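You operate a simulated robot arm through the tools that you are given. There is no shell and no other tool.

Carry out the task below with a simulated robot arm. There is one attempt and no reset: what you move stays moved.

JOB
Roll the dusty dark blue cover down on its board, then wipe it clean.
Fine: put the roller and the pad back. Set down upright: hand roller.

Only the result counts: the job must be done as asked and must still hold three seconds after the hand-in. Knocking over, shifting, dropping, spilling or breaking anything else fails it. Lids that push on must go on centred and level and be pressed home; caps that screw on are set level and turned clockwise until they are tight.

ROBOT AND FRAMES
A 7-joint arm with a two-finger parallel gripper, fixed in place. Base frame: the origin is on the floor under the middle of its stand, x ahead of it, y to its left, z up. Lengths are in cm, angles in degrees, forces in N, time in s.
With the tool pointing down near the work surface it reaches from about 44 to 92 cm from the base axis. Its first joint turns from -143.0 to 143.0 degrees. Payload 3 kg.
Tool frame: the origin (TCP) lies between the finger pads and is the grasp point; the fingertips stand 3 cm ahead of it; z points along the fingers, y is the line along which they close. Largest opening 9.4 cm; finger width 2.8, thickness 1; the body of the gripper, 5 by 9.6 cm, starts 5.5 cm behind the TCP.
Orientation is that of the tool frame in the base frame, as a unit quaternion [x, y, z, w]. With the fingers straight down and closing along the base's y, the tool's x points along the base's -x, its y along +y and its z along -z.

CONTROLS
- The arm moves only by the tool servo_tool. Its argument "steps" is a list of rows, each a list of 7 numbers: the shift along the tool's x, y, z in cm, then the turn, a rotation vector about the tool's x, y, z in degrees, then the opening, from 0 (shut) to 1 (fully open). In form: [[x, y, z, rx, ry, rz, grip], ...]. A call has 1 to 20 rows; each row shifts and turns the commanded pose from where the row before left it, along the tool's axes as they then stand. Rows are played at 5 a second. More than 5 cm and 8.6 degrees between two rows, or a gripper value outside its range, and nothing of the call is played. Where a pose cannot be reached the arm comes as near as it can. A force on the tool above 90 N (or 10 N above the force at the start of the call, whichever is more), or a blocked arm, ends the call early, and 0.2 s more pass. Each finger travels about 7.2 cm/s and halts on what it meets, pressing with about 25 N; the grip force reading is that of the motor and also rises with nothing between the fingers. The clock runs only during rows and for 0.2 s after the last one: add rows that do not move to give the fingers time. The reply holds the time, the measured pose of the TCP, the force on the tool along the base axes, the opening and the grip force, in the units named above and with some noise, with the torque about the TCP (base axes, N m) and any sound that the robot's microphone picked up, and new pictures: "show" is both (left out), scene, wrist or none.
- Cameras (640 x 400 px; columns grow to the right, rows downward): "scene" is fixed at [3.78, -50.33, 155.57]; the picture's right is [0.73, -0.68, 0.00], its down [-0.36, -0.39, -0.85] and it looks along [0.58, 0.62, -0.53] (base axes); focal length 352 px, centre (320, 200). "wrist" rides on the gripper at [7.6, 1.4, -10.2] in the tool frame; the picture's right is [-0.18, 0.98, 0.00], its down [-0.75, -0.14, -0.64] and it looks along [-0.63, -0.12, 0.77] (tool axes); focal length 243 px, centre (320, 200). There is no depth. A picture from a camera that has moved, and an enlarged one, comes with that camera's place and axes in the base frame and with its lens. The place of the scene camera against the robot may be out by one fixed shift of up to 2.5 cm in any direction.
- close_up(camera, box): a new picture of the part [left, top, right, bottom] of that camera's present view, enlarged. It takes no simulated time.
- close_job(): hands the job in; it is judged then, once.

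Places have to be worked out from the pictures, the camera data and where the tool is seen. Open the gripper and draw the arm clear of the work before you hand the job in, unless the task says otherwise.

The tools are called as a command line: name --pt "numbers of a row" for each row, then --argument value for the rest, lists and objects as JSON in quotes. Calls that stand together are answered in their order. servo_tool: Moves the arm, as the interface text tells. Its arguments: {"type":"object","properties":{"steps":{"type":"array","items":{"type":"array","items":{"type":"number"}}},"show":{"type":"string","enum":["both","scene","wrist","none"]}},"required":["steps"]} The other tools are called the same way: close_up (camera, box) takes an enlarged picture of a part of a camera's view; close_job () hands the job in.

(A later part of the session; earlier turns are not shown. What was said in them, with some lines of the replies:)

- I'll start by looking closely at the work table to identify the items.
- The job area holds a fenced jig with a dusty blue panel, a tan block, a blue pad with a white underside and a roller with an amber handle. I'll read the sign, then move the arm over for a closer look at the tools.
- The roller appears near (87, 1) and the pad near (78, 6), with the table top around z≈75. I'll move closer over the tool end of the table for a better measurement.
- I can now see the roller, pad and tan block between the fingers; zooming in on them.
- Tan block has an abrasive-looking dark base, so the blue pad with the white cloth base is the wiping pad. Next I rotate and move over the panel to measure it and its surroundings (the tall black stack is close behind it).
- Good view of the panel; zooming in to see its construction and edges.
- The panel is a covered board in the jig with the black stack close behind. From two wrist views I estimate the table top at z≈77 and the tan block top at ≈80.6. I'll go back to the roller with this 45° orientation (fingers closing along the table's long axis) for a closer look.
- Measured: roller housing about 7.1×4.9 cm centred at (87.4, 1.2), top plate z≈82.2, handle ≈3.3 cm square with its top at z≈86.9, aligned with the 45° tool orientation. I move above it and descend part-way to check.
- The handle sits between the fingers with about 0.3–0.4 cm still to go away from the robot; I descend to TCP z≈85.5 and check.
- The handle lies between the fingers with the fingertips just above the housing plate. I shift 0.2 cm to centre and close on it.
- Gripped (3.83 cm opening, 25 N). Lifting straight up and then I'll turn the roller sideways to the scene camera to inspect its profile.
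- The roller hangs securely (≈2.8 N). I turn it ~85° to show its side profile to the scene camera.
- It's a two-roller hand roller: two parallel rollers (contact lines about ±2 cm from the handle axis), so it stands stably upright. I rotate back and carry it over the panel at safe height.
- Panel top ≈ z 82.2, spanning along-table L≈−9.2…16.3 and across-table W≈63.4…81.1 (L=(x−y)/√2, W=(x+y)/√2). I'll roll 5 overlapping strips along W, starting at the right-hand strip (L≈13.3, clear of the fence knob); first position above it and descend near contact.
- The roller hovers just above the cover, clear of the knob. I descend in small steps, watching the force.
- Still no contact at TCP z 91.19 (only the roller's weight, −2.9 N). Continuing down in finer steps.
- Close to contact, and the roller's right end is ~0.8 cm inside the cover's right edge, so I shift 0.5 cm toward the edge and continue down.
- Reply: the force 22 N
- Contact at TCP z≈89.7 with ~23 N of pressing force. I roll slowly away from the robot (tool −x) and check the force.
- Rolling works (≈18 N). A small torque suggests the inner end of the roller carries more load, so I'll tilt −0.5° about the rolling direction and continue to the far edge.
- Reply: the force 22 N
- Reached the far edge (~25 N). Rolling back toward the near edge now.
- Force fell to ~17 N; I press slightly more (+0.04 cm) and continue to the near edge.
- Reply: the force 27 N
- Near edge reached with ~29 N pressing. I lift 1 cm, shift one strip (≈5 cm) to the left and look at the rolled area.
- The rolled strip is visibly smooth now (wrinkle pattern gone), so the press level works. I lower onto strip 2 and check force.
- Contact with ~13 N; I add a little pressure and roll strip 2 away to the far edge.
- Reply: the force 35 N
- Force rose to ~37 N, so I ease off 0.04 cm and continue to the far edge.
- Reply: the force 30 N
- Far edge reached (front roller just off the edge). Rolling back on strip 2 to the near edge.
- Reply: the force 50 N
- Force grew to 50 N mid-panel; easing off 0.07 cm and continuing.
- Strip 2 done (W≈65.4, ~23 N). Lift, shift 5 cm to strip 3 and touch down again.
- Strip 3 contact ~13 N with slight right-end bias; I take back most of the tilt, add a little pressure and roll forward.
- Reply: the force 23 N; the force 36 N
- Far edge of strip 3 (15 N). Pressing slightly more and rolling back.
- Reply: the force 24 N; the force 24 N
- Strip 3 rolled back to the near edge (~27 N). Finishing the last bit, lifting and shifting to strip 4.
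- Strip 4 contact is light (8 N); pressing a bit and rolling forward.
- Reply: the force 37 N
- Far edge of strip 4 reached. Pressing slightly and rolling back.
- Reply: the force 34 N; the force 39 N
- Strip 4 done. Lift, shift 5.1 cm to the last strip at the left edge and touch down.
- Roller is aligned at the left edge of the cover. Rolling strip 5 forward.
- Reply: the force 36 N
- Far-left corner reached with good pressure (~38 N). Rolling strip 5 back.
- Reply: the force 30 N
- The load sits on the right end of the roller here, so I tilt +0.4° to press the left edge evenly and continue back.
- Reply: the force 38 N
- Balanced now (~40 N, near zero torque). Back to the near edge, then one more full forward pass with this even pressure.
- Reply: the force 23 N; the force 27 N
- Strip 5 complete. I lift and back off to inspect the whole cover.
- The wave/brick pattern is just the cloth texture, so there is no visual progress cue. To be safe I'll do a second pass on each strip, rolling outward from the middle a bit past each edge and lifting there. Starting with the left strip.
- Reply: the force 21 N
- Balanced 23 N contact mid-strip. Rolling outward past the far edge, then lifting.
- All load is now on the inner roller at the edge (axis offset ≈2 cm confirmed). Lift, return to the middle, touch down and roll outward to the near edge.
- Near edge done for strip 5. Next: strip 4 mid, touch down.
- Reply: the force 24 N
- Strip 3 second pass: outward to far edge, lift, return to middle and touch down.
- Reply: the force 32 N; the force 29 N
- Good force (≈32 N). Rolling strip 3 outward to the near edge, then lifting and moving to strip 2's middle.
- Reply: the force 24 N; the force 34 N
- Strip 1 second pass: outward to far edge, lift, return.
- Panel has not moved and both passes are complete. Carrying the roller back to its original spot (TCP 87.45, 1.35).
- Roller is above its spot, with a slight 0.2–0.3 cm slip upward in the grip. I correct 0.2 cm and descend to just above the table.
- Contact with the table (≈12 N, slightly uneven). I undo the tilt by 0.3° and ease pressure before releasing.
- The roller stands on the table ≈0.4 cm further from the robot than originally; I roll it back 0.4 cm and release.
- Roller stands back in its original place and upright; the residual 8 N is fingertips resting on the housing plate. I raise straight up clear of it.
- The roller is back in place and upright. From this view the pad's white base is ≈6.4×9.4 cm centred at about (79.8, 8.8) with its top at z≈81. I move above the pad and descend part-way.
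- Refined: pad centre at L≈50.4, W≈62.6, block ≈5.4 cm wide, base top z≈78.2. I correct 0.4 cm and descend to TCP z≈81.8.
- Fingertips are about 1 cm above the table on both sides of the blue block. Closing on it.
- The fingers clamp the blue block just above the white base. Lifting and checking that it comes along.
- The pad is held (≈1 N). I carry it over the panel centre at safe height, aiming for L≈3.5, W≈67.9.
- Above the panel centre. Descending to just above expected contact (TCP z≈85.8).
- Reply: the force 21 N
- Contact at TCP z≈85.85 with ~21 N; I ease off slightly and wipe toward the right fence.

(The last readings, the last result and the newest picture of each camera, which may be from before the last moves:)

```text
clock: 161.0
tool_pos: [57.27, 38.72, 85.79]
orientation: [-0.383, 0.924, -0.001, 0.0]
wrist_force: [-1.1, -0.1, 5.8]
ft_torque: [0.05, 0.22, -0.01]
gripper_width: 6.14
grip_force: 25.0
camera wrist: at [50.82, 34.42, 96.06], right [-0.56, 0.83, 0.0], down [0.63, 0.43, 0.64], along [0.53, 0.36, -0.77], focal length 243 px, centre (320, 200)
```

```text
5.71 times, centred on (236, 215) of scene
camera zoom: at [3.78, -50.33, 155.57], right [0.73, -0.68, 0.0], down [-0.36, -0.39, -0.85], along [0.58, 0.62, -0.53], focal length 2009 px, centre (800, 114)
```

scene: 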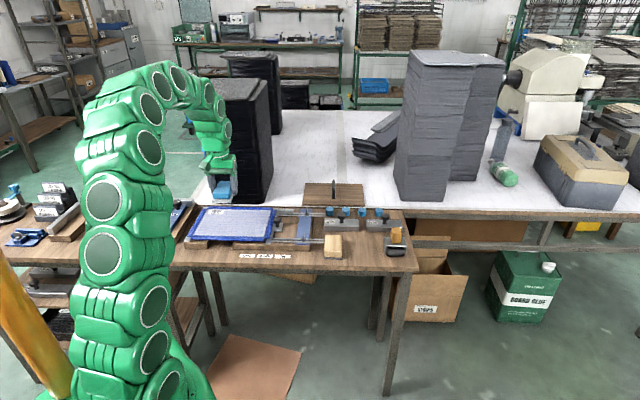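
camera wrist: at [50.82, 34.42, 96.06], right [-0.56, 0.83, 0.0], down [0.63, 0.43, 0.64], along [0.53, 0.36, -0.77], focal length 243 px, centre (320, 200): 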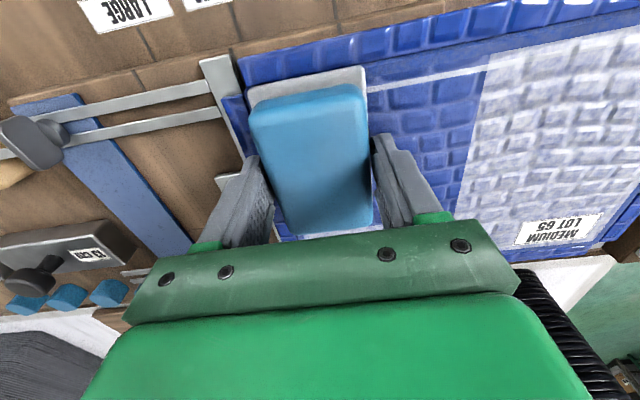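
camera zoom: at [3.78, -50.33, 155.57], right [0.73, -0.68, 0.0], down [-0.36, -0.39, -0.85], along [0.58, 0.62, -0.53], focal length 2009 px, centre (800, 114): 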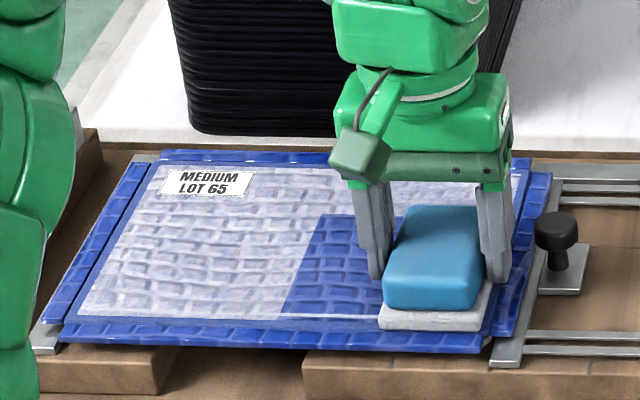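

The pad works well: the wiped area is now clean dark blue. A thin dusty line remains at the near edge, so I look closer before continuing.

close_up --camera "wrist" --box '[200, 30, 520, 230]'

close_up --camera "scene" --box '[220, 205, 284, 245]'

```text
2.00 times, centred on (360, 130) of wrist
camera zoom: at [50.82, 34.42, 96.06], right [-0.56, 0.83, 0.0], down [0.63, 0.43, 0.64], along [0.53, 0.36, -0.77], focal length 485 px, centre (240, 340)
```

zoom: 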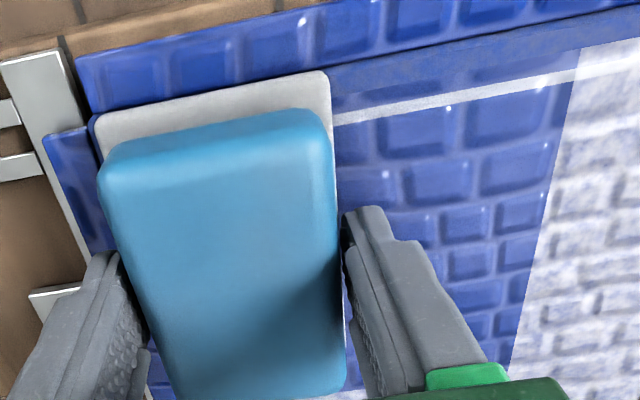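

```text
10.00 times, centred on (252, 225) of scene
camera zoom: at [3.78, -50.33, 155.57], right [0.73, -0.68, 0.0], down [-0.36, -0.39, -0.85], along [0.58, 0.62, -0.53], focal length 3516 px, centre (1000, -50)
```

zoom: 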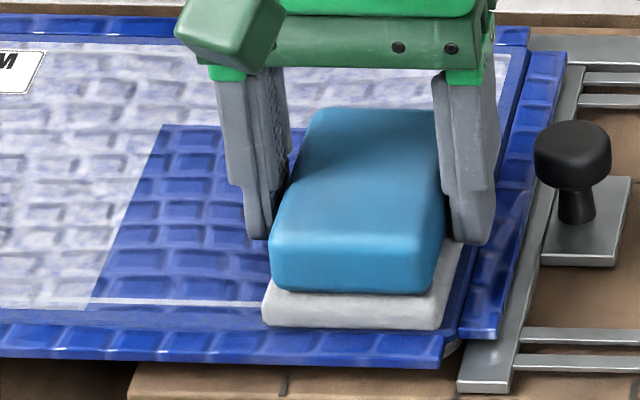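

Dust is coming off, but the cleaned footprint looks offset. I lift and back off toward the near side to see the exact cleaned area.

servo_tool --pt "0 0 -1 0 0 0 0.35" --pt "0 0 -3 0 0 0 0.35" --pt "0 -2 -4 0 0 0 0.35" --pt "3 -3 -3 0 0 0 0.35" --pt "4 -2 0 0 0 0 0.35" --pt "4 0 0 0 0 0 0.35" --pt "0 0 0 0 0 0 0.35" --pt "0 0 0 0 0 0 0.35" --show "both"

close_up --camera "scene" --box '[180, 190, 292, 250]'

close_up --camera "wrist" --box '[240, 40, 560, 240]'

```text
refused: row 4 steps farther than a row can; nothing moved
```

```text
5.71 times, centred on (236, 220) of scene
camera zoom: at [3.78, -50.33, 155.57], right [0.73, -0.68, 0.0], down [-0.36, -0.39, -0.85], along [0.58, 0.62, -0.53], focal length 2009 px, centre (800, 86)
```

zoom: 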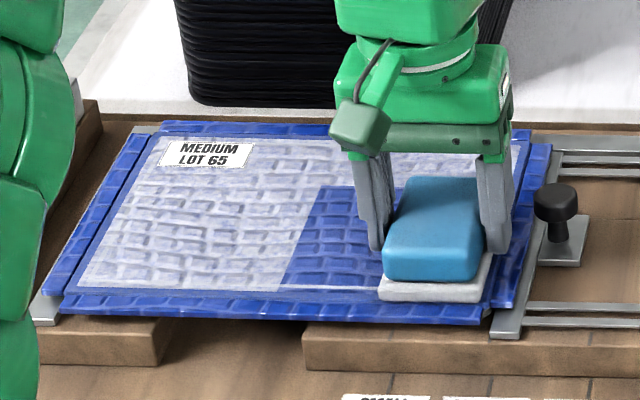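

```text
2.00 times, centred on (400, 140) of wrist
camera zoom: at [50.82, 34.42, 96.06], right [-0.56, 0.83, 0.0], down [0.63, 0.43, 0.64], along [0.53, 0.36, -0.77], focal length 485 px, centre (160, 320)
```

zoom: 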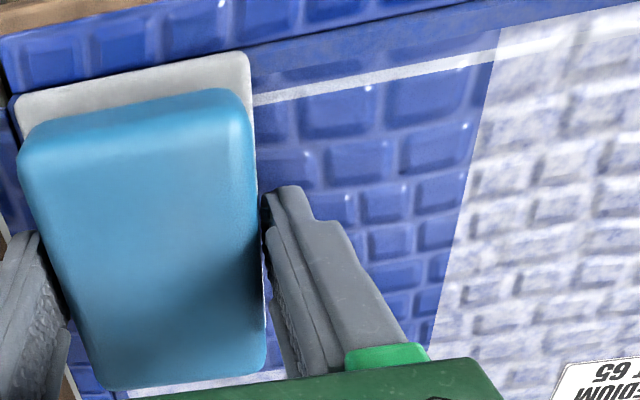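

I'll redo the lift with smaller steps to see the exact cleaned area.

servo_tool --pt "0 0 -1 0 0 0 0.35" --pt "0 0 -3 0 0 0 0.35" --pt "0 -2 -4 0 0 0 0.35" --pt "2 -2 -3 0 0 0 0.35" --pt "4 -2 0 0 0 0 0.35" --pt "4 -1 0 0 0 0 0.35" --pt "0 0 0 0 0 0 0.35" --pt "0 0 0 0 0 0 0.35" --show "both"

close_up --camera "scene" --box '[180, 190, 292, 250]'

close_up --camera "wrist" --box '[240, 40, 560, 240]'

```text
clock: 162.8
tool_pos: [55.23, 26.7, 96.76]
orientation: [-0.383, 0.924, -0.001, 0.0]
wrist_force: [0.5, 0.1, -1.2]
ft_torque: [0.01, -0.03, -0.01]
gripper_width: 6.1
grip_force: 25.3
camera wrist: at [48.78, 22.4, 107.01], right [-0.57, 0.82, 0.0], down [0.63, 0.43, 0.64], along [0.53, 0.36, -0.77], focal length 243 px, centre (320, 200)
```

scene: 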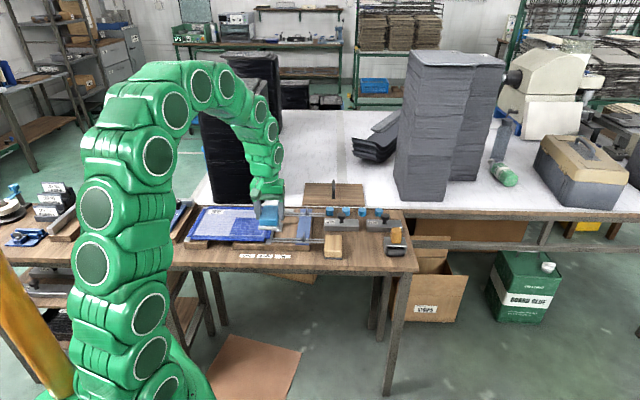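
wrist: 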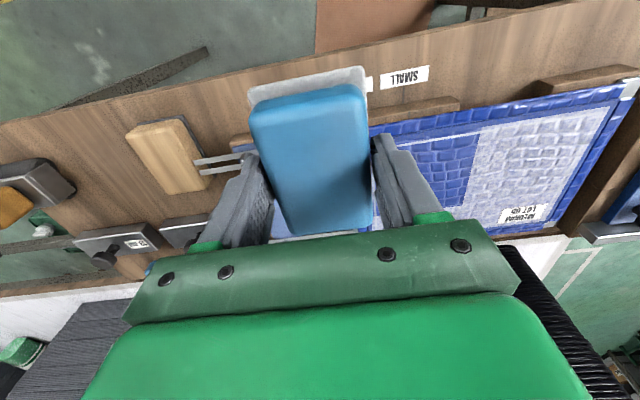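

```text
5.71 times, centred on (236, 220) of scene
camera zoom: at [3.78, -50.33, 155.57], right [0.73, -0.68, 0.0], down [-0.36, -0.39, -0.85], along [0.58, 0.62, -0.53], focal length 2009 px, centre (800, 86)
```

zoom: 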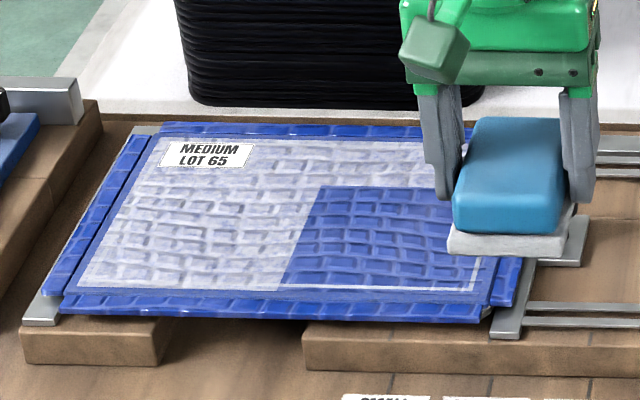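

```text
2.00 times, centred on (400, 140) of wrist
camera zoom: at [48.78, 22.4, 107.01], right [-0.57, 0.82, 0.0], down [0.63, 0.43, 0.64], along [0.53, 0.36, -0.77], focal length 485 px, centre (160, 320)
```

zoom: 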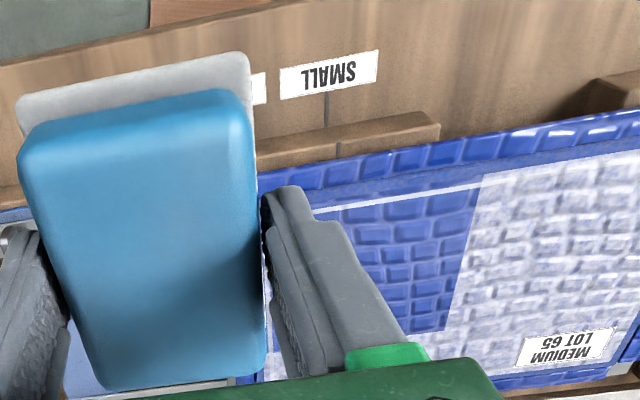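

The cleaned area spans clearly (two tile-like columns/rows), with a thin residual rim along the near and right edges. I go back down at the right end, nearer the robot edge (L≈13.4, W≈67.2), to wipe along those edges.

servo_tool --pt "-3 2 0 0 0 0 0.35" --pt "-3 2.5 0 0 0 0 0.35" --pt "-3.3 2.3 0 0 0 0 0.35" --pt "0 0 3 0 0 0 0.35" --pt "0 0 3 0 0 0 0.35" --pt "0 0 3 0 0 0 0.35" --pt "0 0 1.2 0 0 0 0.35" --pt "0 0 0.4 0 0 0 0.35" --pt "0 0 0 0 0 0 0.35" --show "none"

close_up --camera "scene" --box '[220, 195, 292, 245]'

```text
clock: 164.8
tool_pos: [56.81, 38.24, 86.26]
orientation: [-0.383, 0.924, 0.0, -0.001]
wrist_force: [0.1, -0.4, -1.9]
ft_torque: [0.02, 0.02, -0.01]
gripper_width: 6.13
grip_force: 24.6
```

```text
8.00 times, centred on (256, 220) of scene
camera zoom: at [3.78, -50.33, 155.57], right [0.73, -0.68, 0.0], down [-0.36, -0.39, -0.85], along [0.58, 0.62, -0.53], focal length 2813 px, centre (832, 40)
```

zoom: 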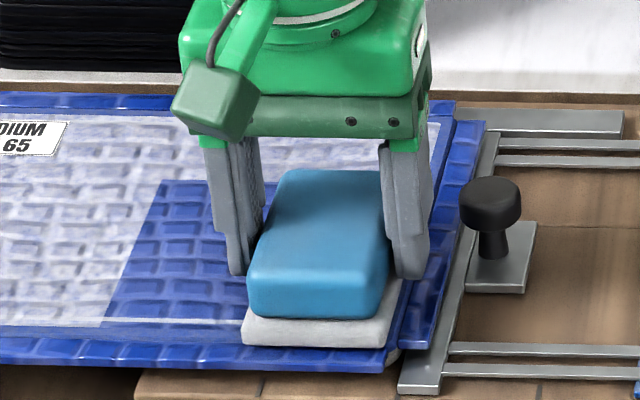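

servo_tool --pt "0 -0.4 0.2 0 0 0 0.35" --pt "0 0 0.15 0 0 0 0.35" --pt "0 0 0.08 0 0 0 0.35" --pt "0 0 0 0 0 0 0.35" --show "none"

```text
clock: 165.8
tool_pos: [57.3, 37.81, 85.94]
orientation: [-0.383, 0.924, 0.0, 0.0]
wrist_force: [0.1, -0.3, 3.1]
ft_torque: [-0.07, 0.12, 0.02]
gripper_width: 6.14
grip_force: 25.3
```

Touching lightly (4 N). I press a bit more and wipe along the right edge toward the far side.

servo_tool --pt "0.3 0 0.04 0 0 0 0.35" --pt "-0.6 0 0.01 0 0 0 0.35" --pt "-1.2 0 0 0 0 0 0.35" --pt "-1.2 0 0 0 0 0 0.35" --pt "-1.2 0 0 0 0 0 0.35" --pt "0 0 0 0 0 0 0.35" --show "none"

close_up --camera "scene" --box '[220, 195, 292, 245]'

```text
clock: 167.2
tool_pos: [59.83, 40.49, 85.67]
orientation: [-0.382, 0.924, 0.0, -0.001]
wrist_force: [-2.7, -4.9, 14.6]
ft_torque: [-0.2, 0.12, 0.04]
gripper_width: 6.13
grip_force: 24.8
```

```text
8.00 times, centred on (256, 220) of scene
camera zoom: at [3.78, -50.33, 155.57], right [0.73, -0.68, 0.0], down [-0.36, -0.39, -0.85], along [0.58, 0.62, -0.53], focal length 2813 px, centre (832, 40)
```

zoom: 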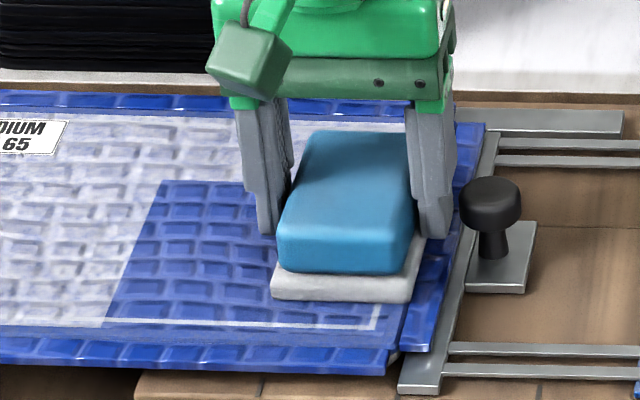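

The rim line near the corner is still there, it needs more wiping travel. Continuing along the right edge to the far side.

servo_tool --pt "-1 0 -0.01 0 0 0 0.35" --pt "-1.2 0 0 0 0 0 0.35" --pt "-1.2 0 0 0 0 0 0.35" --pt "-1.2 0 0 0 0 0 0.35" --pt "-1.1 0 0 0 0 0 0.35" --pt "0 0 0 0 0 0 0.35" --show "wrist"

close_up --camera "scene" --box '[220, 195, 292, 245]'

```text
clock: 168.6
tool_pos: [63.84, 44.63, 85.86]
orientation: [-0.383, 0.924, 0.0, 0.001]
wrist_force: [0.6, 0.1, -0.7]
ft_torque: [-0.04, -0.05, 0.05]
gripper_width: 6.11
grip_force: 25.5
camera wrist: at [57.46, 40.35, 96.04], right [-0.56, 0.83, 0.0], down [0.63, 0.43, 0.64], along [0.53, 0.36, -0.77], focal length 243 px, centre (320, 200)
```

wrist: 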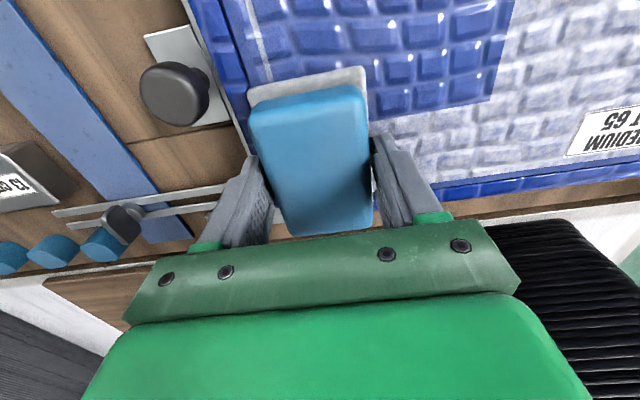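

```text
8.00 times, centred on (256, 220) of scene
camera zoom: at [3.78, -50.33, 155.57], right [0.73, -0.68, 0.0], down [-0.36, -0.39, -0.85], along [0.58, 0.62, -0.53], focal length 2813 px, centre (832, 40)
```

zoom: 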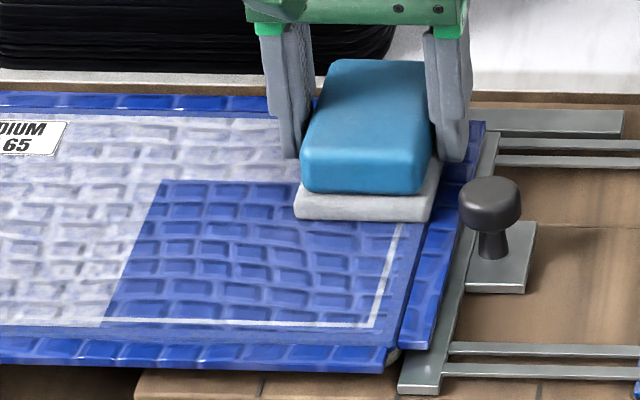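

Contact was lost at the far end; I press down again gently and then sweep left along the far row.

servo_tool --pt "0 0 0.06 0 0 0 0.35" --pt "0 0 0.03 0 0 0 0.35" --pt "0 0 0 0 0 0 0.35" --show "none"

```text
clock: 169.4
tool_pos: [64.0, 44.68, 85.7]
orientation: [-0.382, 0.924, 0.001, 0.0]
wrist_force: [0.0, -0.3, 3.8]
ft_torque: [-0.2, 0.04, -0.01]
gripper_width: 6.13
grip_force: 24.9
```

servo_tool --pt "0 0 0.03 0 0.3 0 0.35" --pt "0 0.5 0 0 0 0 0.35" --pt "0 1.2 0 0 0 0 0.35" --pt "0 1.2 0 0 0 0 0.35" --pt "0 1.2 0 0 0 0 0.35" --pt "0 1.2 0 0 0 0 0.35" --pt "0 0 0 0 0 0 0.35" --show "none"

close_up --camera "scene" --box '[180, 185, 292, 250]'

```text
clock: 171.0
tool_pos: [60.11, 48.38, 85.83]
orientation: [-0.382, 0.924, -0.001, -0.003]
wrist_force: [1.4, -2.2, 11.2]
ft_torque: [-0.27, -0.04, 0.06]
gripper_width: 6.13
grip_force: 25.0
```

```text
5.71 times, centred on (236, 218) of scene
camera zoom: at [3.78, -50.33, 155.57], right [0.73, -0.68, 0.0], down [-0.36, -0.39, -0.85], along [0.58, 0.62, -0.53], focal length 2009 px, centre (800, 100)
```

zoom: 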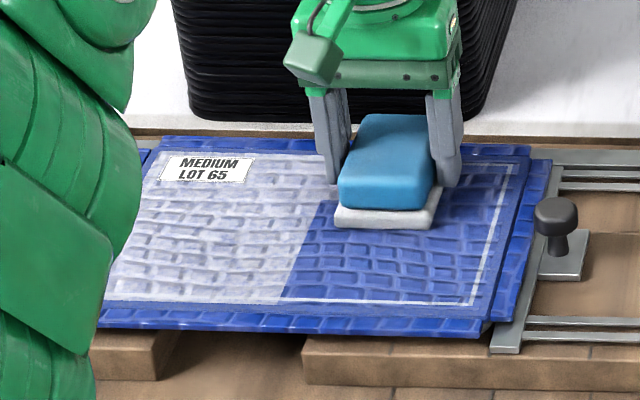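

The far-right part is clean too except the same thin rim. Continuing left along the far row.

servo_tool --pt "0 0.8 0 0 0.1 0 0.35" --pt "0 1.2 0 0 0 0 0.35" --pt "0 1.2 0 0 0 0 0.35" --pt "0 1.2 0 0 0 0 0.35" --pt "0 1.2 0 0 0 0 0.35" --pt "0 1.2 0 0 0 0 0.35" --pt "0 0 0 0 0 0 0.35" --show "none"

close_up --camera "scene" --box '[180, 185, 292, 250]'

```text
clock: 172.6
tool_pos: [55.28, 53.15, 85.73]
orientation: [-0.382, 0.924, 0.0, -0.003]
wrist_force: [2.3, -1.9, 19.6]
ft_torque: [-0.26, -0.01, -0.02]
gripper_width: 6.11
grip_force: 25.0
```

```text
5.71 times, centred on (236, 218) of scene
camera zoom: at [3.78, -50.33, 155.57], right [0.73, -0.68, 0.0], down [-0.36, -0.39, -0.85], along [0.58, 0.62, -0.53], focal length 2009 px, centre (800, 100)
```

zoom: 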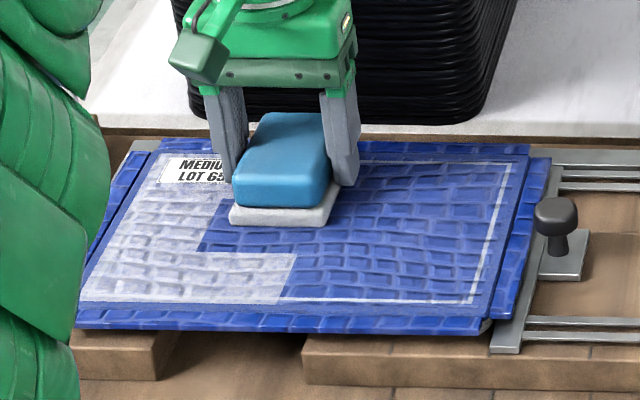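

The dust clears in tiles as expected. Continuing to the left end of the far row.

servo_tool --pt "0 0.8 -0.02 0 0 0 0.35" --pt "0 1.2 0 0 0 0 0.35" --pt "0 1.2 0 0 0 0 0.35" --pt "0 1.2 0 0 0 0 0.35" --pt "0 1.2 0 0 0 0 0.35" --pt "0 1.2 0 0 0 0 0.35" --pt "0 1.0 0 0 0 0 0.35" --pt "0 0 0 0 0 0 0.35" --show "none"

close_up --camera "scene" --box '[180, 185, 292, 250]'

```text
clock: 174.4
tool_pos: [49.92, 58.67, 85.64]
orientation: [-0.383, 0.924, -0.002, -0.003]
wrist_force: [1.3, -0.1, 8.2]
ft_torque: [-0.06, -0.24, 0.0]
gripper_width: 6.11
grip_force: 25.2
```

```text
5.71 times, centred on (236, 218) of scene
camera zoom: at [3.78, -50.33, 155.57], right [0.73, -0.68, 0.0], down [-0.36, -0.39, -0.85], along [0.58, 0.62, -0.53], focal length 2009 px, centre (800, 100)
```

zoom: 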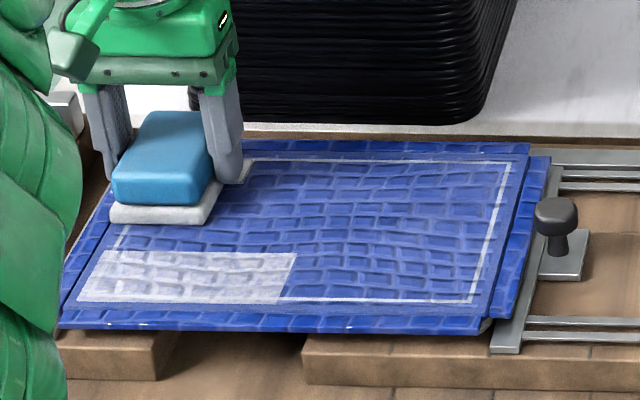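

Only the near-left area remains plus the thin rim. Wiping along the left edge toward the near side.

servo_tool --pt "0.8 0 0.01 0.1 0 0 0.35" --pt "1.2 0 0 0 -0.2 0 0.35" --pt "1.2 0 0 0 0 0 0.35" --pt "1.2 0 0 0 -0.2 0 0.35" --pt "1.2 0 0 0 0 0 0.35" --pt "1.2 0 0 0 0 0 0.35" --pt "1.2 0 0 0 0 0 0.35" --pt "1.4 0 0 0 0 0 0.35" --pt "0 0 0 0 0 0 0.35" --show "wrist"

close_up --camera "scene" --box '[180, 185, 292, 250]'

```text
clock: 176.4
tool_pos: [43.2, 51.9, 85.79]
orientation: [-0.383, 0.924, -0.002, 0.0]
wrist_force: [2.0, -0.1, 3.7]
ft_torque: [0.17, -0.14, 0.0]
gripper_width: 6.13
grip_force: 25.3
camera wrist: at [36.77, 47.61, 95.88], right [-0.56, 0.83, 0.0], down [0.63, 0.43, 0.64], along [0.53, 0.36, -0.77], focal length 243 px, centre (320, 200)
```

wrist: 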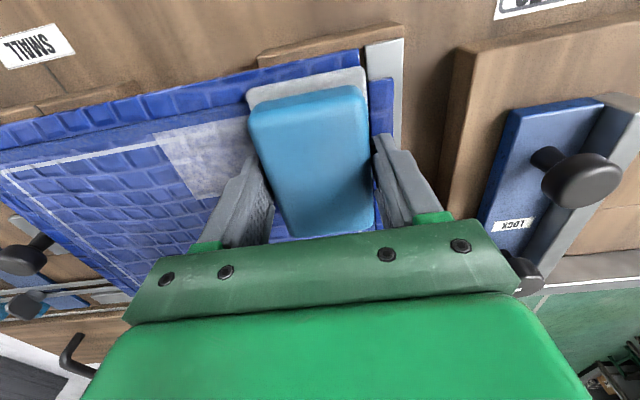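

```text
5.71 times, centred on (236, 218) of scene
camera zoom: at [3.78, -50.33, 155.57], right [0.73, -0.68, 0.0], down [-0.36, -0.39, -0.85], along [0.58, 0.62, -0.53], focal length 2009 px, centre (800, 100)
```

zoom: 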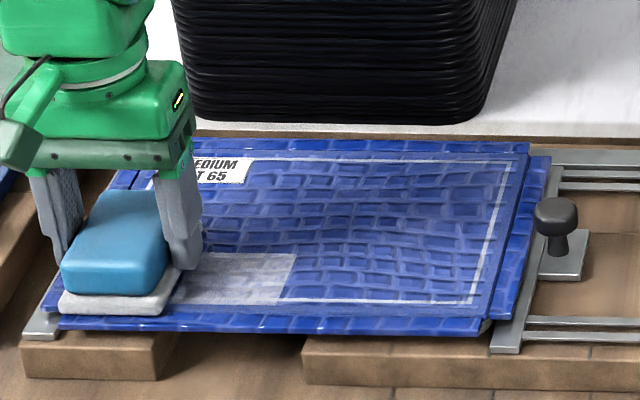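

Now sweeping right along the near row.

servo_tool --pt "0 -0.3 0.03 0 0 0 0.35" --pt "0 -1 0 0 0 0 0.35" --pt "0 -1.2 0 0 0 0 0.35" --pt "0 -1.2 0 0 0 0 0.35" --pt "0 -1.2 0 0 0 0 0.35" --pt "0 -1.2 0 0 0 0 0.35" --pt "0 -1.2 0 0 0 0 0.35" --pt "0 0 0 0 0 0 0.35" --show "none"

close_up --camera "scene" --box '[180, 185, 292, 250]'

```text
clock: 178.2
tool_pos: [48.28, 46.95, 85.78]
orientation: [-0.383, 0.924, 0.0, 0.001]
wrist_force: [0.2, 2.2, 8.0]
ft_torque: [0.29, -0.02, 0.0]
gripper_width: 6.11
grip_force: 25.1
```

```text
5.71 times, centred on (236, 218) of scene
camera zoom: at [3.78, -50.33, 155.57], right [0.73, -0.68, 0.0], down [-0.36, -0.39, -0.85], along [0.58, 0.62, -0.53], focal length 2009 px, centre (800, 100)
```

zoom: 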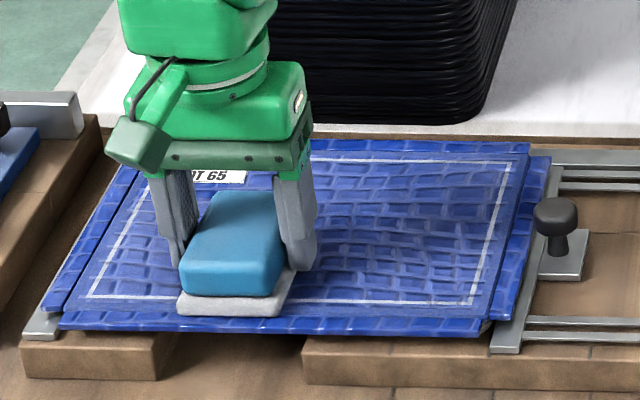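

All tiles are clean; a thin uniform frame line remains. Zooming in to see whether it is dust or a printed border, and continuing the sweep to the right end.

close_up --camera "scene" --box '[244, 200, 284, 245]'

servo_tool --pt "0 -0.8 0 0 0 0 0.35" --pt "0 -1.2 0 0 0 0 0.35" --pt "0 -1.2 0 0 0 0 0.35" --pt "0 -1.2 0 0 0 0 0.35" --pt "0 -1.2 0 0 0 0 0.35" --pt "0 -1.2 0 0 0 0 0.35" --pt "0 -1.2 0 0 0 0 0.35" --pt "0 0 0 0 0 0 0.35" --show "none"

```text
8.89 times, centred on (264, 222) of scene
camera zoom: at [3.78, -50.33, 155.57], right [0.73, -0.68, 0.0], down [-0.36, -0.39, -0.85], along [0.58, 0.62, -0.53], focal length 3125 px, centre (818, 0)
```

zoom: 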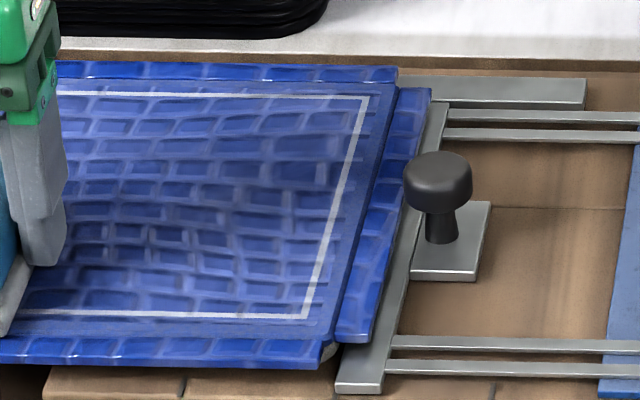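

```text
clock: 180.0
tool_pos: [53.98, 41.16, 85.72]
orientation: [-0.383, 0.924, -0.001, 0.001]
wrist_force: [-1.8, 0.4, 7.4]
ft_torque: [0.24, 0.1, 0.03]
gripper_width: 6.1
grip_force: 24.9
```

The frame is a uniform thin line. I test whether it is wipeable by wiping with the pad centred closer to the near edge (W≈65.8).

servo_tool --pt "0.7 0 0 0 0 0 0.35" --pt "0.8 0 0.01 0 0 0 0.35" --pt "0 -1.2 0 0 0 0 0.35" --pt "0 -1.2 0 0 0 0 0.35" --pt "0 -1.2 0 0 0 0 0.35" --pt "0 -0.8 0 0 0 0 0.35" --pt "0 1.2 0 0 0 0 0.35" --pt "0 1.2 0 0 0 0 0.35" --pt "0 1.2 0 0 0 0 0.35" --pt "0 1.2 0 0 0 0 0.35" --pt "0 1.2 0 0 0 0 0.35" --pt "0 1.2 0 0 0 0 0.35" --pt "0 1.2 0 0 0 0 0.35" --pt "0 0 0 0 0 0 0.35" --show "wrist"

close_up --camera "scene" --box '[180, 185, 292, 250]'

```text
clock: 183.0
tool_pos: [50.14, 42.9, 85.63]
orientation: [-0.382, 0.924, -0.001, 0.0]
wrist_force: [1.4, -0.4, 5.3]
ft_torque: [0.0, -0.13, -0.02]
gripper_width: 6.11
grip_force: 25.2
camera wrist: at [43.72, 38.58, 95.88], right [-0.56, 0.83, 0.0], down [0.63, 0.43, 0.64], along [0.53, 0.36, -0.77], focal length 243 px, centre (320, 200)
```

wrist: 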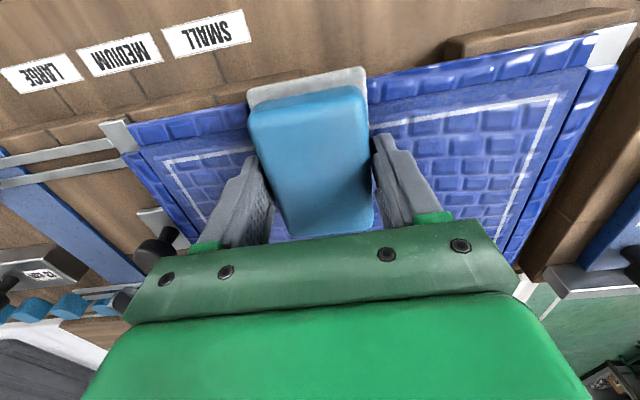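

```text
5.71 times, centred on (236, 218) of scene
camera zoom: at [3.78, -50.33, 155.57], right [0.73, -0.68, 0.0], down [-0.36, -0.39, -0.85], along [0.58, 0.62, -0.53], focal length 2009 px, centre (800, 100)
```

zoom: 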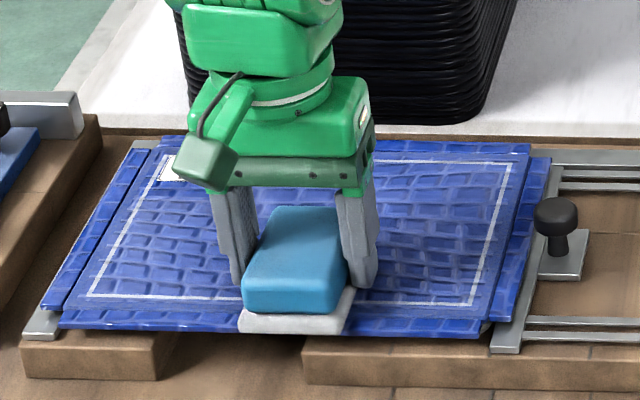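

The line stays after repeated wiping, so it's a printed border, not dust. For completeness I do one more sweep along the middle row (W≈72).

servo_tool --pt "-1.2 0 0 0 0 0 0.35" --pt "-1.2 0 0 0 0 0 0.35" --pt "-1.2 0 0 0 0 0 0.35" --pt "-1.2 0 0 0 0 0 0.35" --pt "-1.4 0 0 0 0 0 0.35" --pt "0 0 0 0 0 0 0.35" --show "none"

```text
clock: 184.4
tool_pos: [54.41, 47.24, 85.75]
orientation: [-0.383, 0.924, -0.001, 0.0]
wrist_force: [-5.1, -2.9, 17.9]
ft_torque: [-0.21, 0.28, 0.0]
gripper_width: 6.13
grip_force: 24.8
```

servo_tool --pt "0 0.8 -0.02 0 0 0 0.35" --pt "0 1.2 0 0 0 0 0.35" --pt "0 1.2 0 0 0 0 0.35" --pt "0 1.2 0 0 0 0 0.35" --pt "0 1.2 0 0 0 0 0.35" --pt "0 1.2 0 0 0 0 0.35" --pt "0 1.2 0 0 0 0 0.35" --pt "0 1.2 0 0 0 0 0.35" --pt "0 1.0 0 0 0 0 0.35" --pt "0 0 0 0 0 0 0.35" --show "none"

```text
clock: 186.6
tool_pos: [47.29, 54.54, 85.67]
orientation: [-0.383, 0.924, -0.001, 0.001]
wrist_force: [0.6, -0.6, -0.3]
ft_torque: [0.0, 0.04, 0.0]
gripper_width: 6.13
grip_force: 25.0
```

servo_tool --pt "0 0.8 0.06 0 0 0 0.35" --pt "0 -0.8 0.01 0 0 0 0.35" --pt "0 -1.2 0 0 0 0 0.35" --pt "0 -1.2 0 0 0 0 0.35" --pt "0 -1.2 0 0 0 0 0.35" --pt "0 -1.2 0 0 0 0 0.35" --pt "0 0 0 0 0 0 0.35" --show "none"

```text
clock: 188.2
tool_pos: [50.6, 51.08, 85.66]
orientation: [-0.384, 0.924, -0.001, 0.001]
wrist_force: [-1.2, 0.3, 3.3]
ft_torque: [-0.01, 0.09, 0.01]
gripper_width: 6.13
grip_force: 25.0
```

servo_tool --pt "0 -0.8 0.02 0 0 0 0.35" --pt "0 -1.2 0 0 0 0 0.35" --pt "0 -1.2 0 0 0 0 0.35" --pt "0 -1.2 0 0 0 0 0.35" --pt "0 -1.2 0 0 0 0 0.35" --pt "0 -1.2 0 0 0 0 0.35" --pt "0 -1.2 0 0 0 0 0.35" --pt "0 -1.2 0 0 0 0 0.35" --pt "0 -1.2 0 0 0 0 0.35" --pt "0 -1.2 0 0 0 0 0.35" --pt "0 0 0 0 0 0 0.35" --show "none"

servo_tool --pt "0 0 -0.5 0 0 0 0.35" --pt "0 0 -2 0 0 0 0.35" --pt "0 0 -3 0 0 0 0.35" --pt "0 0 -4 0 0 0 0.35" --pt "2 0 -3 0 0 0 0.35" --pt "4 0 0 0 0 0 0.35" --pt "4 0 0 0 0 0 0.35" --pt "4 0 0 0 0 0 0.35" --pt "0 0 0 0 0 0 0.35" --pt "0 0 0 0 0 0 0.35" --show "both"

close_up --camera "scene" --box '[180, 185, 292, 250]'

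close_up --camera "wrist" --box '[340, 60, 620, 235]'

```text
clock: 190.6
tool_pos: [58.88, 42.95, 85.56]
orientation: [-0.383, 0.924, -0.001, 0.0]
wrist_force: [-0.5, 1.0, 10.2]
ft_torque: [0.21, 0.2, -0.03]
gripper_width: 6.11
grip_force: 25.1
```

```text
clock: 192.8
tool_pos: [49.05, 33.45, 98.04]
orientation: [-0.382, 0.924, -0.001, 0.001]
wrist_force: [-0.3, 0.5, -0.6]
ft_torque: [0.01, -0.01, 0.0]
gripper_width: 6.13
grip_force: 25.4
camera wrist: at [42.55, 29.0, 108.16], right [-0.57, 0.82, 0.0], down [0.63, 0.43, 0.64], along [0.53, 0.36, -0.77], focal length 243 px, centre (320, 200)
```

scene: 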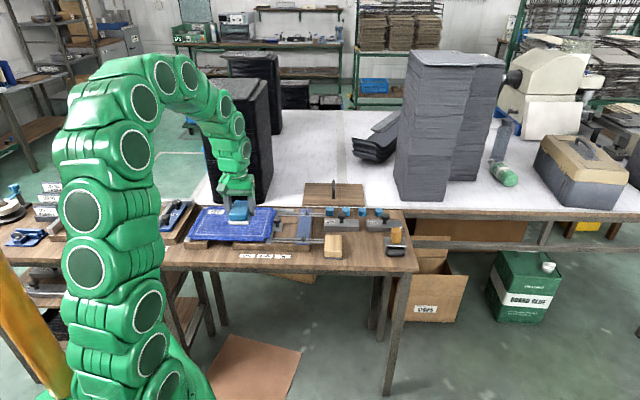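
wrist: 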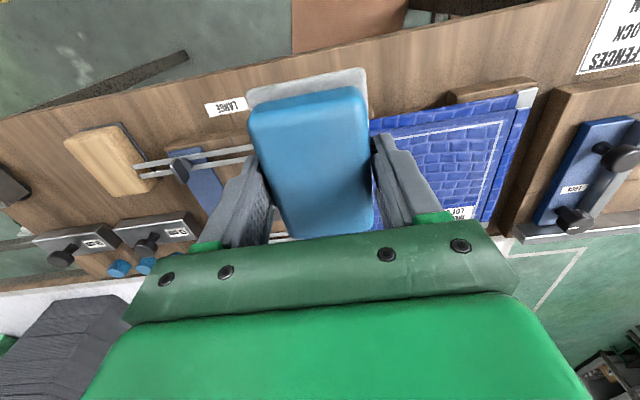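

```text
5.71 times, centred on (236, 218) of scene
camera zoom: at [3.78, -50.33, 155.57], right [0.73, -0.68, 0.0], down [-0.36, -0.39, -0.85], along [0.58, 0.62, -0.53], focal length 2009 px, centre (800, 100)
```

zoom: 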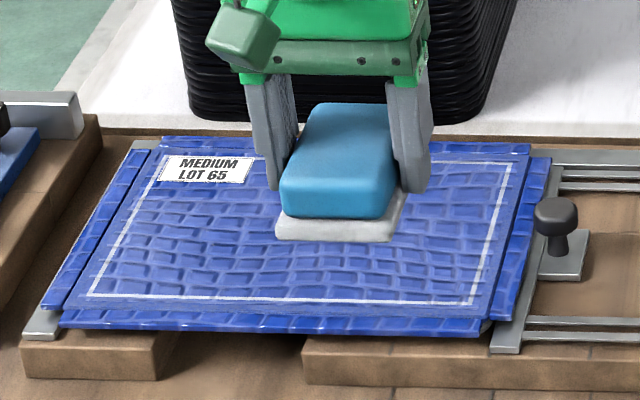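

```text
2.29 times, centred on (480, 148) of wrist
camera zoom: at [42.55, 29.0, 108.16], right [-0.57, 0.82, 0.0], down [0.63, 0.43, 0.64], along [0.53, 0.36, -0.77], focal length 555 px, centre (-46, 320)
```

zoom: 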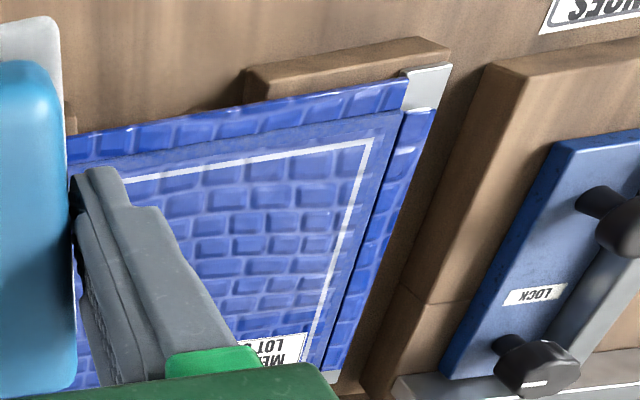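

The cover is uniformly clean blue with only its printed border line. Now I return the pad to its original spot (TCP 79.99, 8.52).

servo_tool --pt "-0.3 -1.5 0 0 0 0 0.35" --pt "-0.35 -3 0 0 0 0 0.35" --pt "-0.36 -3.5 0 0 0 0 0.35" --pt "-0.36 -3.5 0 0 0 0 0.35" --pt "-0.36 -3.5 0 0 0 0 0.35" --pt "-0.36 -3.5 0 0 0 0 0.35" --pt "-0.36 -3.5 0 0 0 0 0.35" --pt "-0.36 -3.5 0 0 0 0 0.35" --pt "-0.36 -3.5 0 0 0 0 0.35" --pt "-0.36 -3.5 0 0 0 0 0.35" --pt "-0.36 -3.5 0 0 0 0 0.35" --pt "-0.36 -3 0 0 0 0 0.35" --pt "0 0 0 0 0 0 0.35" --pt "0 0 0 0 0 0 0.35" --show "both"

```text
clock: 195.8
tool_pos: [79.56, 8.54, 98.25]
orientation: [-0.383, 0.924, -0.001, 0.001]
wrist_force: [0.7, -0.6, -0.7]
ft_torque: [0.02, 0.0, 0.0]
gripper_width: 6.11
grip_force: 25.1
camera wrist: at [73.1, 4.2, 108.36], right [-0.57, 0.82, 0.0], down [0.63, 0.43, 0.64], along [0.53, 0.36, -0.77], focal length 243 px, centre (320, 200)
```

scene: 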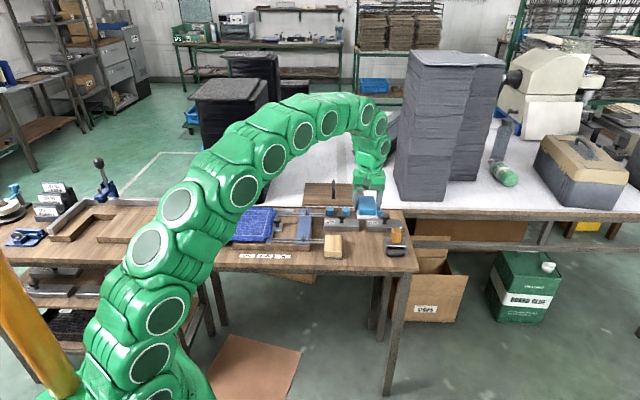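
wrist: 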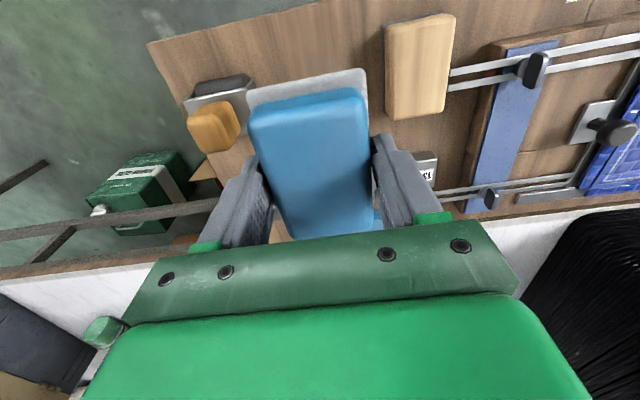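

servo_tool --pt "-0.29 -0.32 2 0 0 0 0.35" --pt "0 0 3 0 0 0 0.35" --pt "0 0 3 0 0 0 0.35" --pt "0 0 3 0 0 0 0.35" --pt "0 0 2.5 0 0 0 0.35" --pt "0 0 1.2 0 0 0 0.35" --pt "0 0 0.6 0 0 0 0.35" --pt "0 0 0 0 0 0 0.35" --show "none"

close_up --camera "scene" --box '[320, 205, 416, 265]'

```text
clock: 197.6
tool_pos: [80.05, 8.49, 82.82]
orientation: [-0.383, 0.924, -0.001, 0.0]
wrist_force: [0.8, 0.2, -0.7]
ft_torque: [0.01, 0.02, -0.03]
gripper_width: 6.08
grip_force: 25.0
```

```text
6.67 times, centred on (368, 235) of scene
camera zoom: at [3.78, -50.33, 155.57], right [0.73, -0.68, 0.0], down [-0.36, -0.39, -0.85], along [0.58, 0.62, -0.53], focal length 2344 px, centre (0, -33)
```

zoom: 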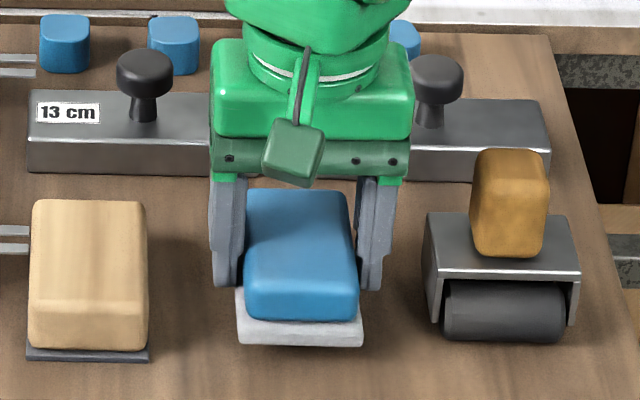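

servo_tool --pt "0 0.12 0.5 0 0 0 0.35" --pt "0 0 0.3 0 0 0 0.35" --pt "0 0 0.1 0 0 0 0.35" --pt "0 0 0 0 0 0 0.35" --show "none"

```text
clock: 198.6
tool_pos: [79.86, 8.62, 81.93]
orientation: [-0.383, 0.924, -0.001, 0.0]
wrist_force: [0.8, 0.0, -0.4]
ft_torque: [0.0, -0.02, 0.0]
gripper_width: 6.12
grip_force: 24.6
```

servo_tool --pt "0 0 0.1 0 0 0 0.35" --pt "0 0 0.06 0 0 0 0.35" --pt "0 0 0 0 0 0 0.35" --show "none"

```text
clock: 199.4
tool_pos: [79.97, 8.51, 81.81]
orientation: [-0.383, 0.924, -0.001, 0.001]
wrist_force: [0.6, 0.4, -1.0]
ft_torque: [0.02, -0.01, -0.02]
gripper_width: 6.13
grip_force: 25.0
```

servo_tool --pt "0 0 0.08 0 0 0 0.35" --pt "0 0 0.06 0 0 0 0.35" --pt "0 0 0 0 0 0 0.35" --show "none"

close_up --camera "scene" --box '[320, 205, 416, 265]'

```text
clock: 200.2
tool_pos: [79.93, 8.64, 81.66]
orientation: [-0.383, 0.924, 0.0, 0.0]
wrist_force: [0.3, 0.1, -0.1]
ft_torque: [-0.01, -0.02, -0.04]
gripper_width: 6.1
grip_force: 24.8
```

```text
6.67 times, centred on (368, 235) of scene
camera zoom: at [3.78, -50.33, 155.57], right [0.73, -0.68, 0.0], down [-0.36, -0.39, -0.85], along [0.58, 0.62, -0.53], focal length 2344 px, centre (0, -33)
```

zoom: 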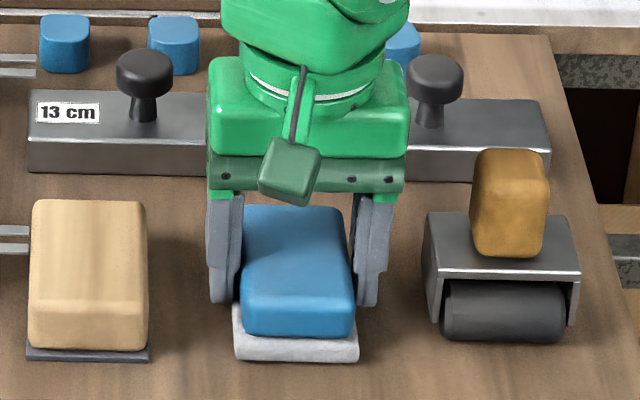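

Almost down. Continuing in small steps until contact.

servo_tool --pt "0 0 0.08 0 0 0 0.35" --pt "0 0 0.06 0 0 0 0.35" --pt "0 0 0 0 0 0 0.35" --show "none"

```text
clock: 201.0
tool_pos: [79.92, 8.52, 81.52]
orientation: [-0.383, 0.924, -0.001, 0.001]
wrist_force: [-0.6, 0.5, 0.9]
ft_torque: [-0.08, 0.01, -0.03]
gripper_width: 6.14
grip_force: 24.8
```

Contact detected. I settle slightly and open the fingers.

servo_tool --pt "0 0 0.03 0 0 0 0.35" --pt "0 0 0 0 0 0 0.35" --pt "0 0 0 0 0 0 0.6" --pt "0 0 0 0 0 0 0.75" --pt "0 0 0 0 0 0 0.85" --pt "0 0 0 0 0 0 0.85" --pt "0 0 0 0 0 0 0.85" --show "wrist"

close_up --camera "scene" --box '[320, 205, 416, 265]'

```text
clock: 202.6
tool_pos: [79.98, 8.57, 81.55]
orientation: [-0.382, 0.924, -0.001, 0.0]
wrist_force: [0.5, -0.8, -0.8]
ft_torque: [0.0, -0.01, -0.01]
gripper_width: 8.0
grip_force: 0.2
camera wrist: at [73.51, 4.23, 91.67], right [-0.56, 0.83, 0.0], down [0.63, 0.43, 0.64], along [0.53, 0.36, -0.77], focal length 243 px, centre (320, 200)
```

wrist: 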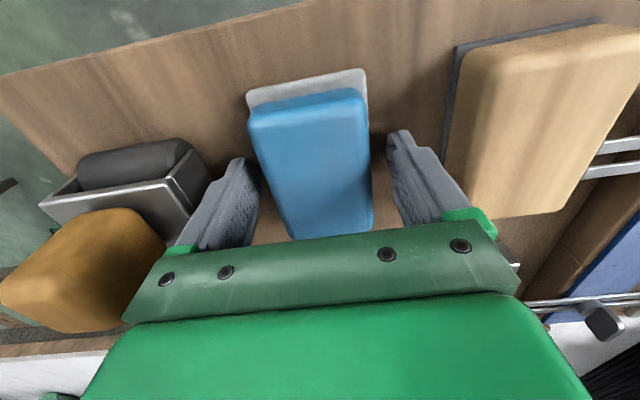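

```text
6.67 times, centred on (368, 235) of scene
camera zoom: at [3.78, -50.33, 155.57], right [0.73, -0.68, 0.0], down [-0.36, -0.39, -0.85], along [0.58, 0.62, -0.53], focal length 2344 px, centre (0, -33)
```

zoom: 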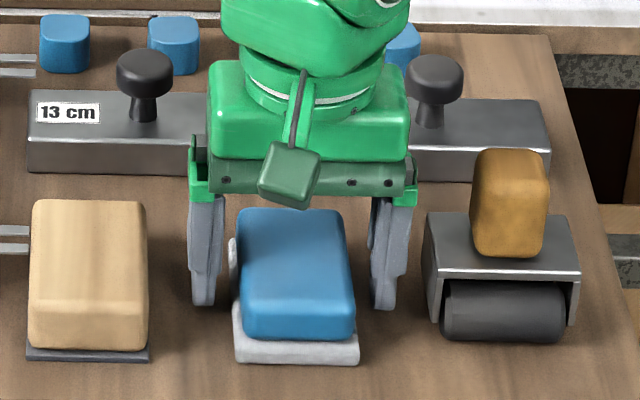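

The pad sits exactly where it was originally. I raise the open gripper straight up and retreat from the table.

servo_tool --pt "0 0 -1 0 0 0 0.85" --pt "0 0 -2 0 0 0 0.9" --pt "0 0 -4 0 0 0 1" --pt "0 0 -4 0 0 0 1" --pt "0 0 -4 0 0 0 1" --pt "0 0 -4 0 0 0 1" --pt "0 0 -4 0 0 0 1" --pt "3 1 -3 0 0 0 1" --pt "4 2 -2 0 0 0 1" --pt "4 2 0 0 0 0 1" --pt "4 2 0 0 0 0 1" --pt "4 2 0 0 0 0 1" --pt "0 0 0 0 0 0 1" --pt "0 0 0 0 0 0 1" --show "both"

close_up --camera "scene" --box '[160, 175, 300, 260]'

close_up --camera "scene" --box '[280, 175, 420, 265]'

```text
clock: 205.6
tool_pos: [60.08, 1.36, 109.57]
orientation: [-0.383, 0.924, 0.0, 0.0]
wrist_force: [0.4, 0.1, -0.1]
ft_torque: [-0.04, 0.03, -0.02]
gripper_width: 9.39
grip_force: 0.0
camera wrist: at [53.66, -2.88, 119.7], right [-0.56, 0.83, 0.0], down [0.63, 0.43, 0.64], along [0.53, 0.36, -0.77], focal length 243 px, centre (320, 200)
```

scene: 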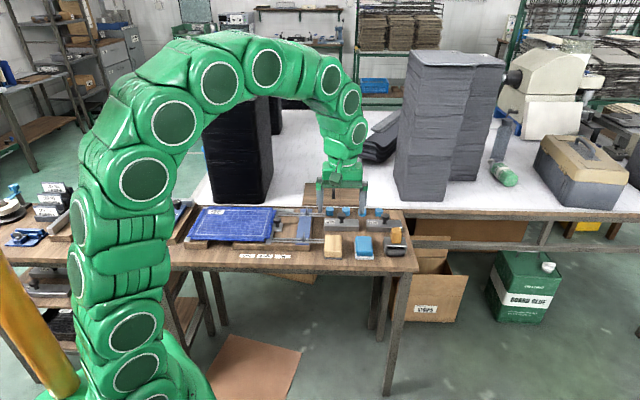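
wrist: 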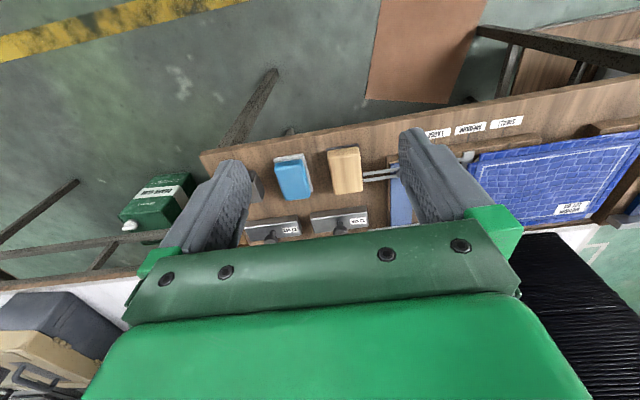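

```text
4.57 times, centred on (230, 218) of scene
camera zoom: at [3.78, -50.33, 155.57], right [0.73, -0.68, 0.0], down [-0.36, -0.39, -0.85], along [0.58, 0.62, -0.53], focal length 1607 px, centre (731, 120)
```

zoom: 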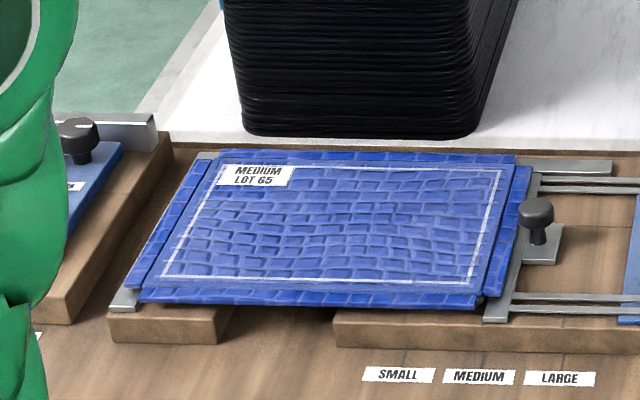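

```text
4.44 times, centred on (350, 220) of scene
camera zoom: at [3.78, -50.33, 155.57], right [0.73, -0.68, 0.0], down [-0.36, -0.39, -0.85], along [0.58, 0.62, -0.53], focal length 1563 px, centre (187, 111)
```

zoom: 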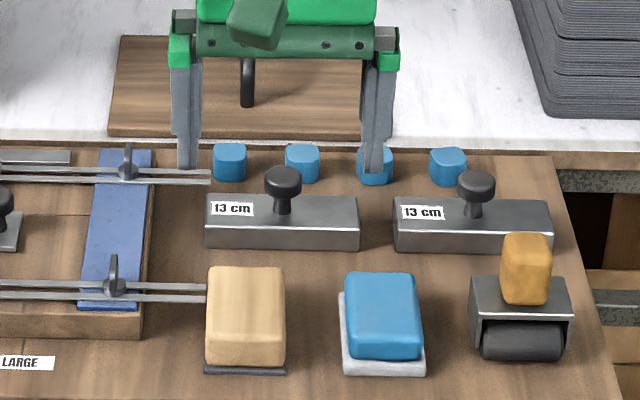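

Everything is in place: cover clean and still in its jig, roller upright and pad back at their original spots, and the gripper open and well clear. Handing in.

close_job

```text
The job is handed in.
```

I rolled the cover down on its board, wiped it clean, and put the roller and pad back where they were. The roller is standing upright. The job is handed in; I don't have the result of the check.

- **Rolling:** I made two passes over the whole cover in five overlapping strips, running slightly past the near and far edges. The force mostly stayed between 10 and 40 N, with a brief peak of about 53 N. The cloth's brick-like texture hides any visual sign of bonding, so I could not confirm the rolling by eye.
- **Wiping:** The dust came off across the whole face.
- **Remaining line:** A thin pale line still runs around the edge of the cover. It did not change where I wiped it repeatedly along the near edge, so I took it to be a printed border rather than dust.
- **Surroundings:** In the last pictures the board sits where it did in its jig, and nothing else on the table looks moved. The arm is open and well above the table.
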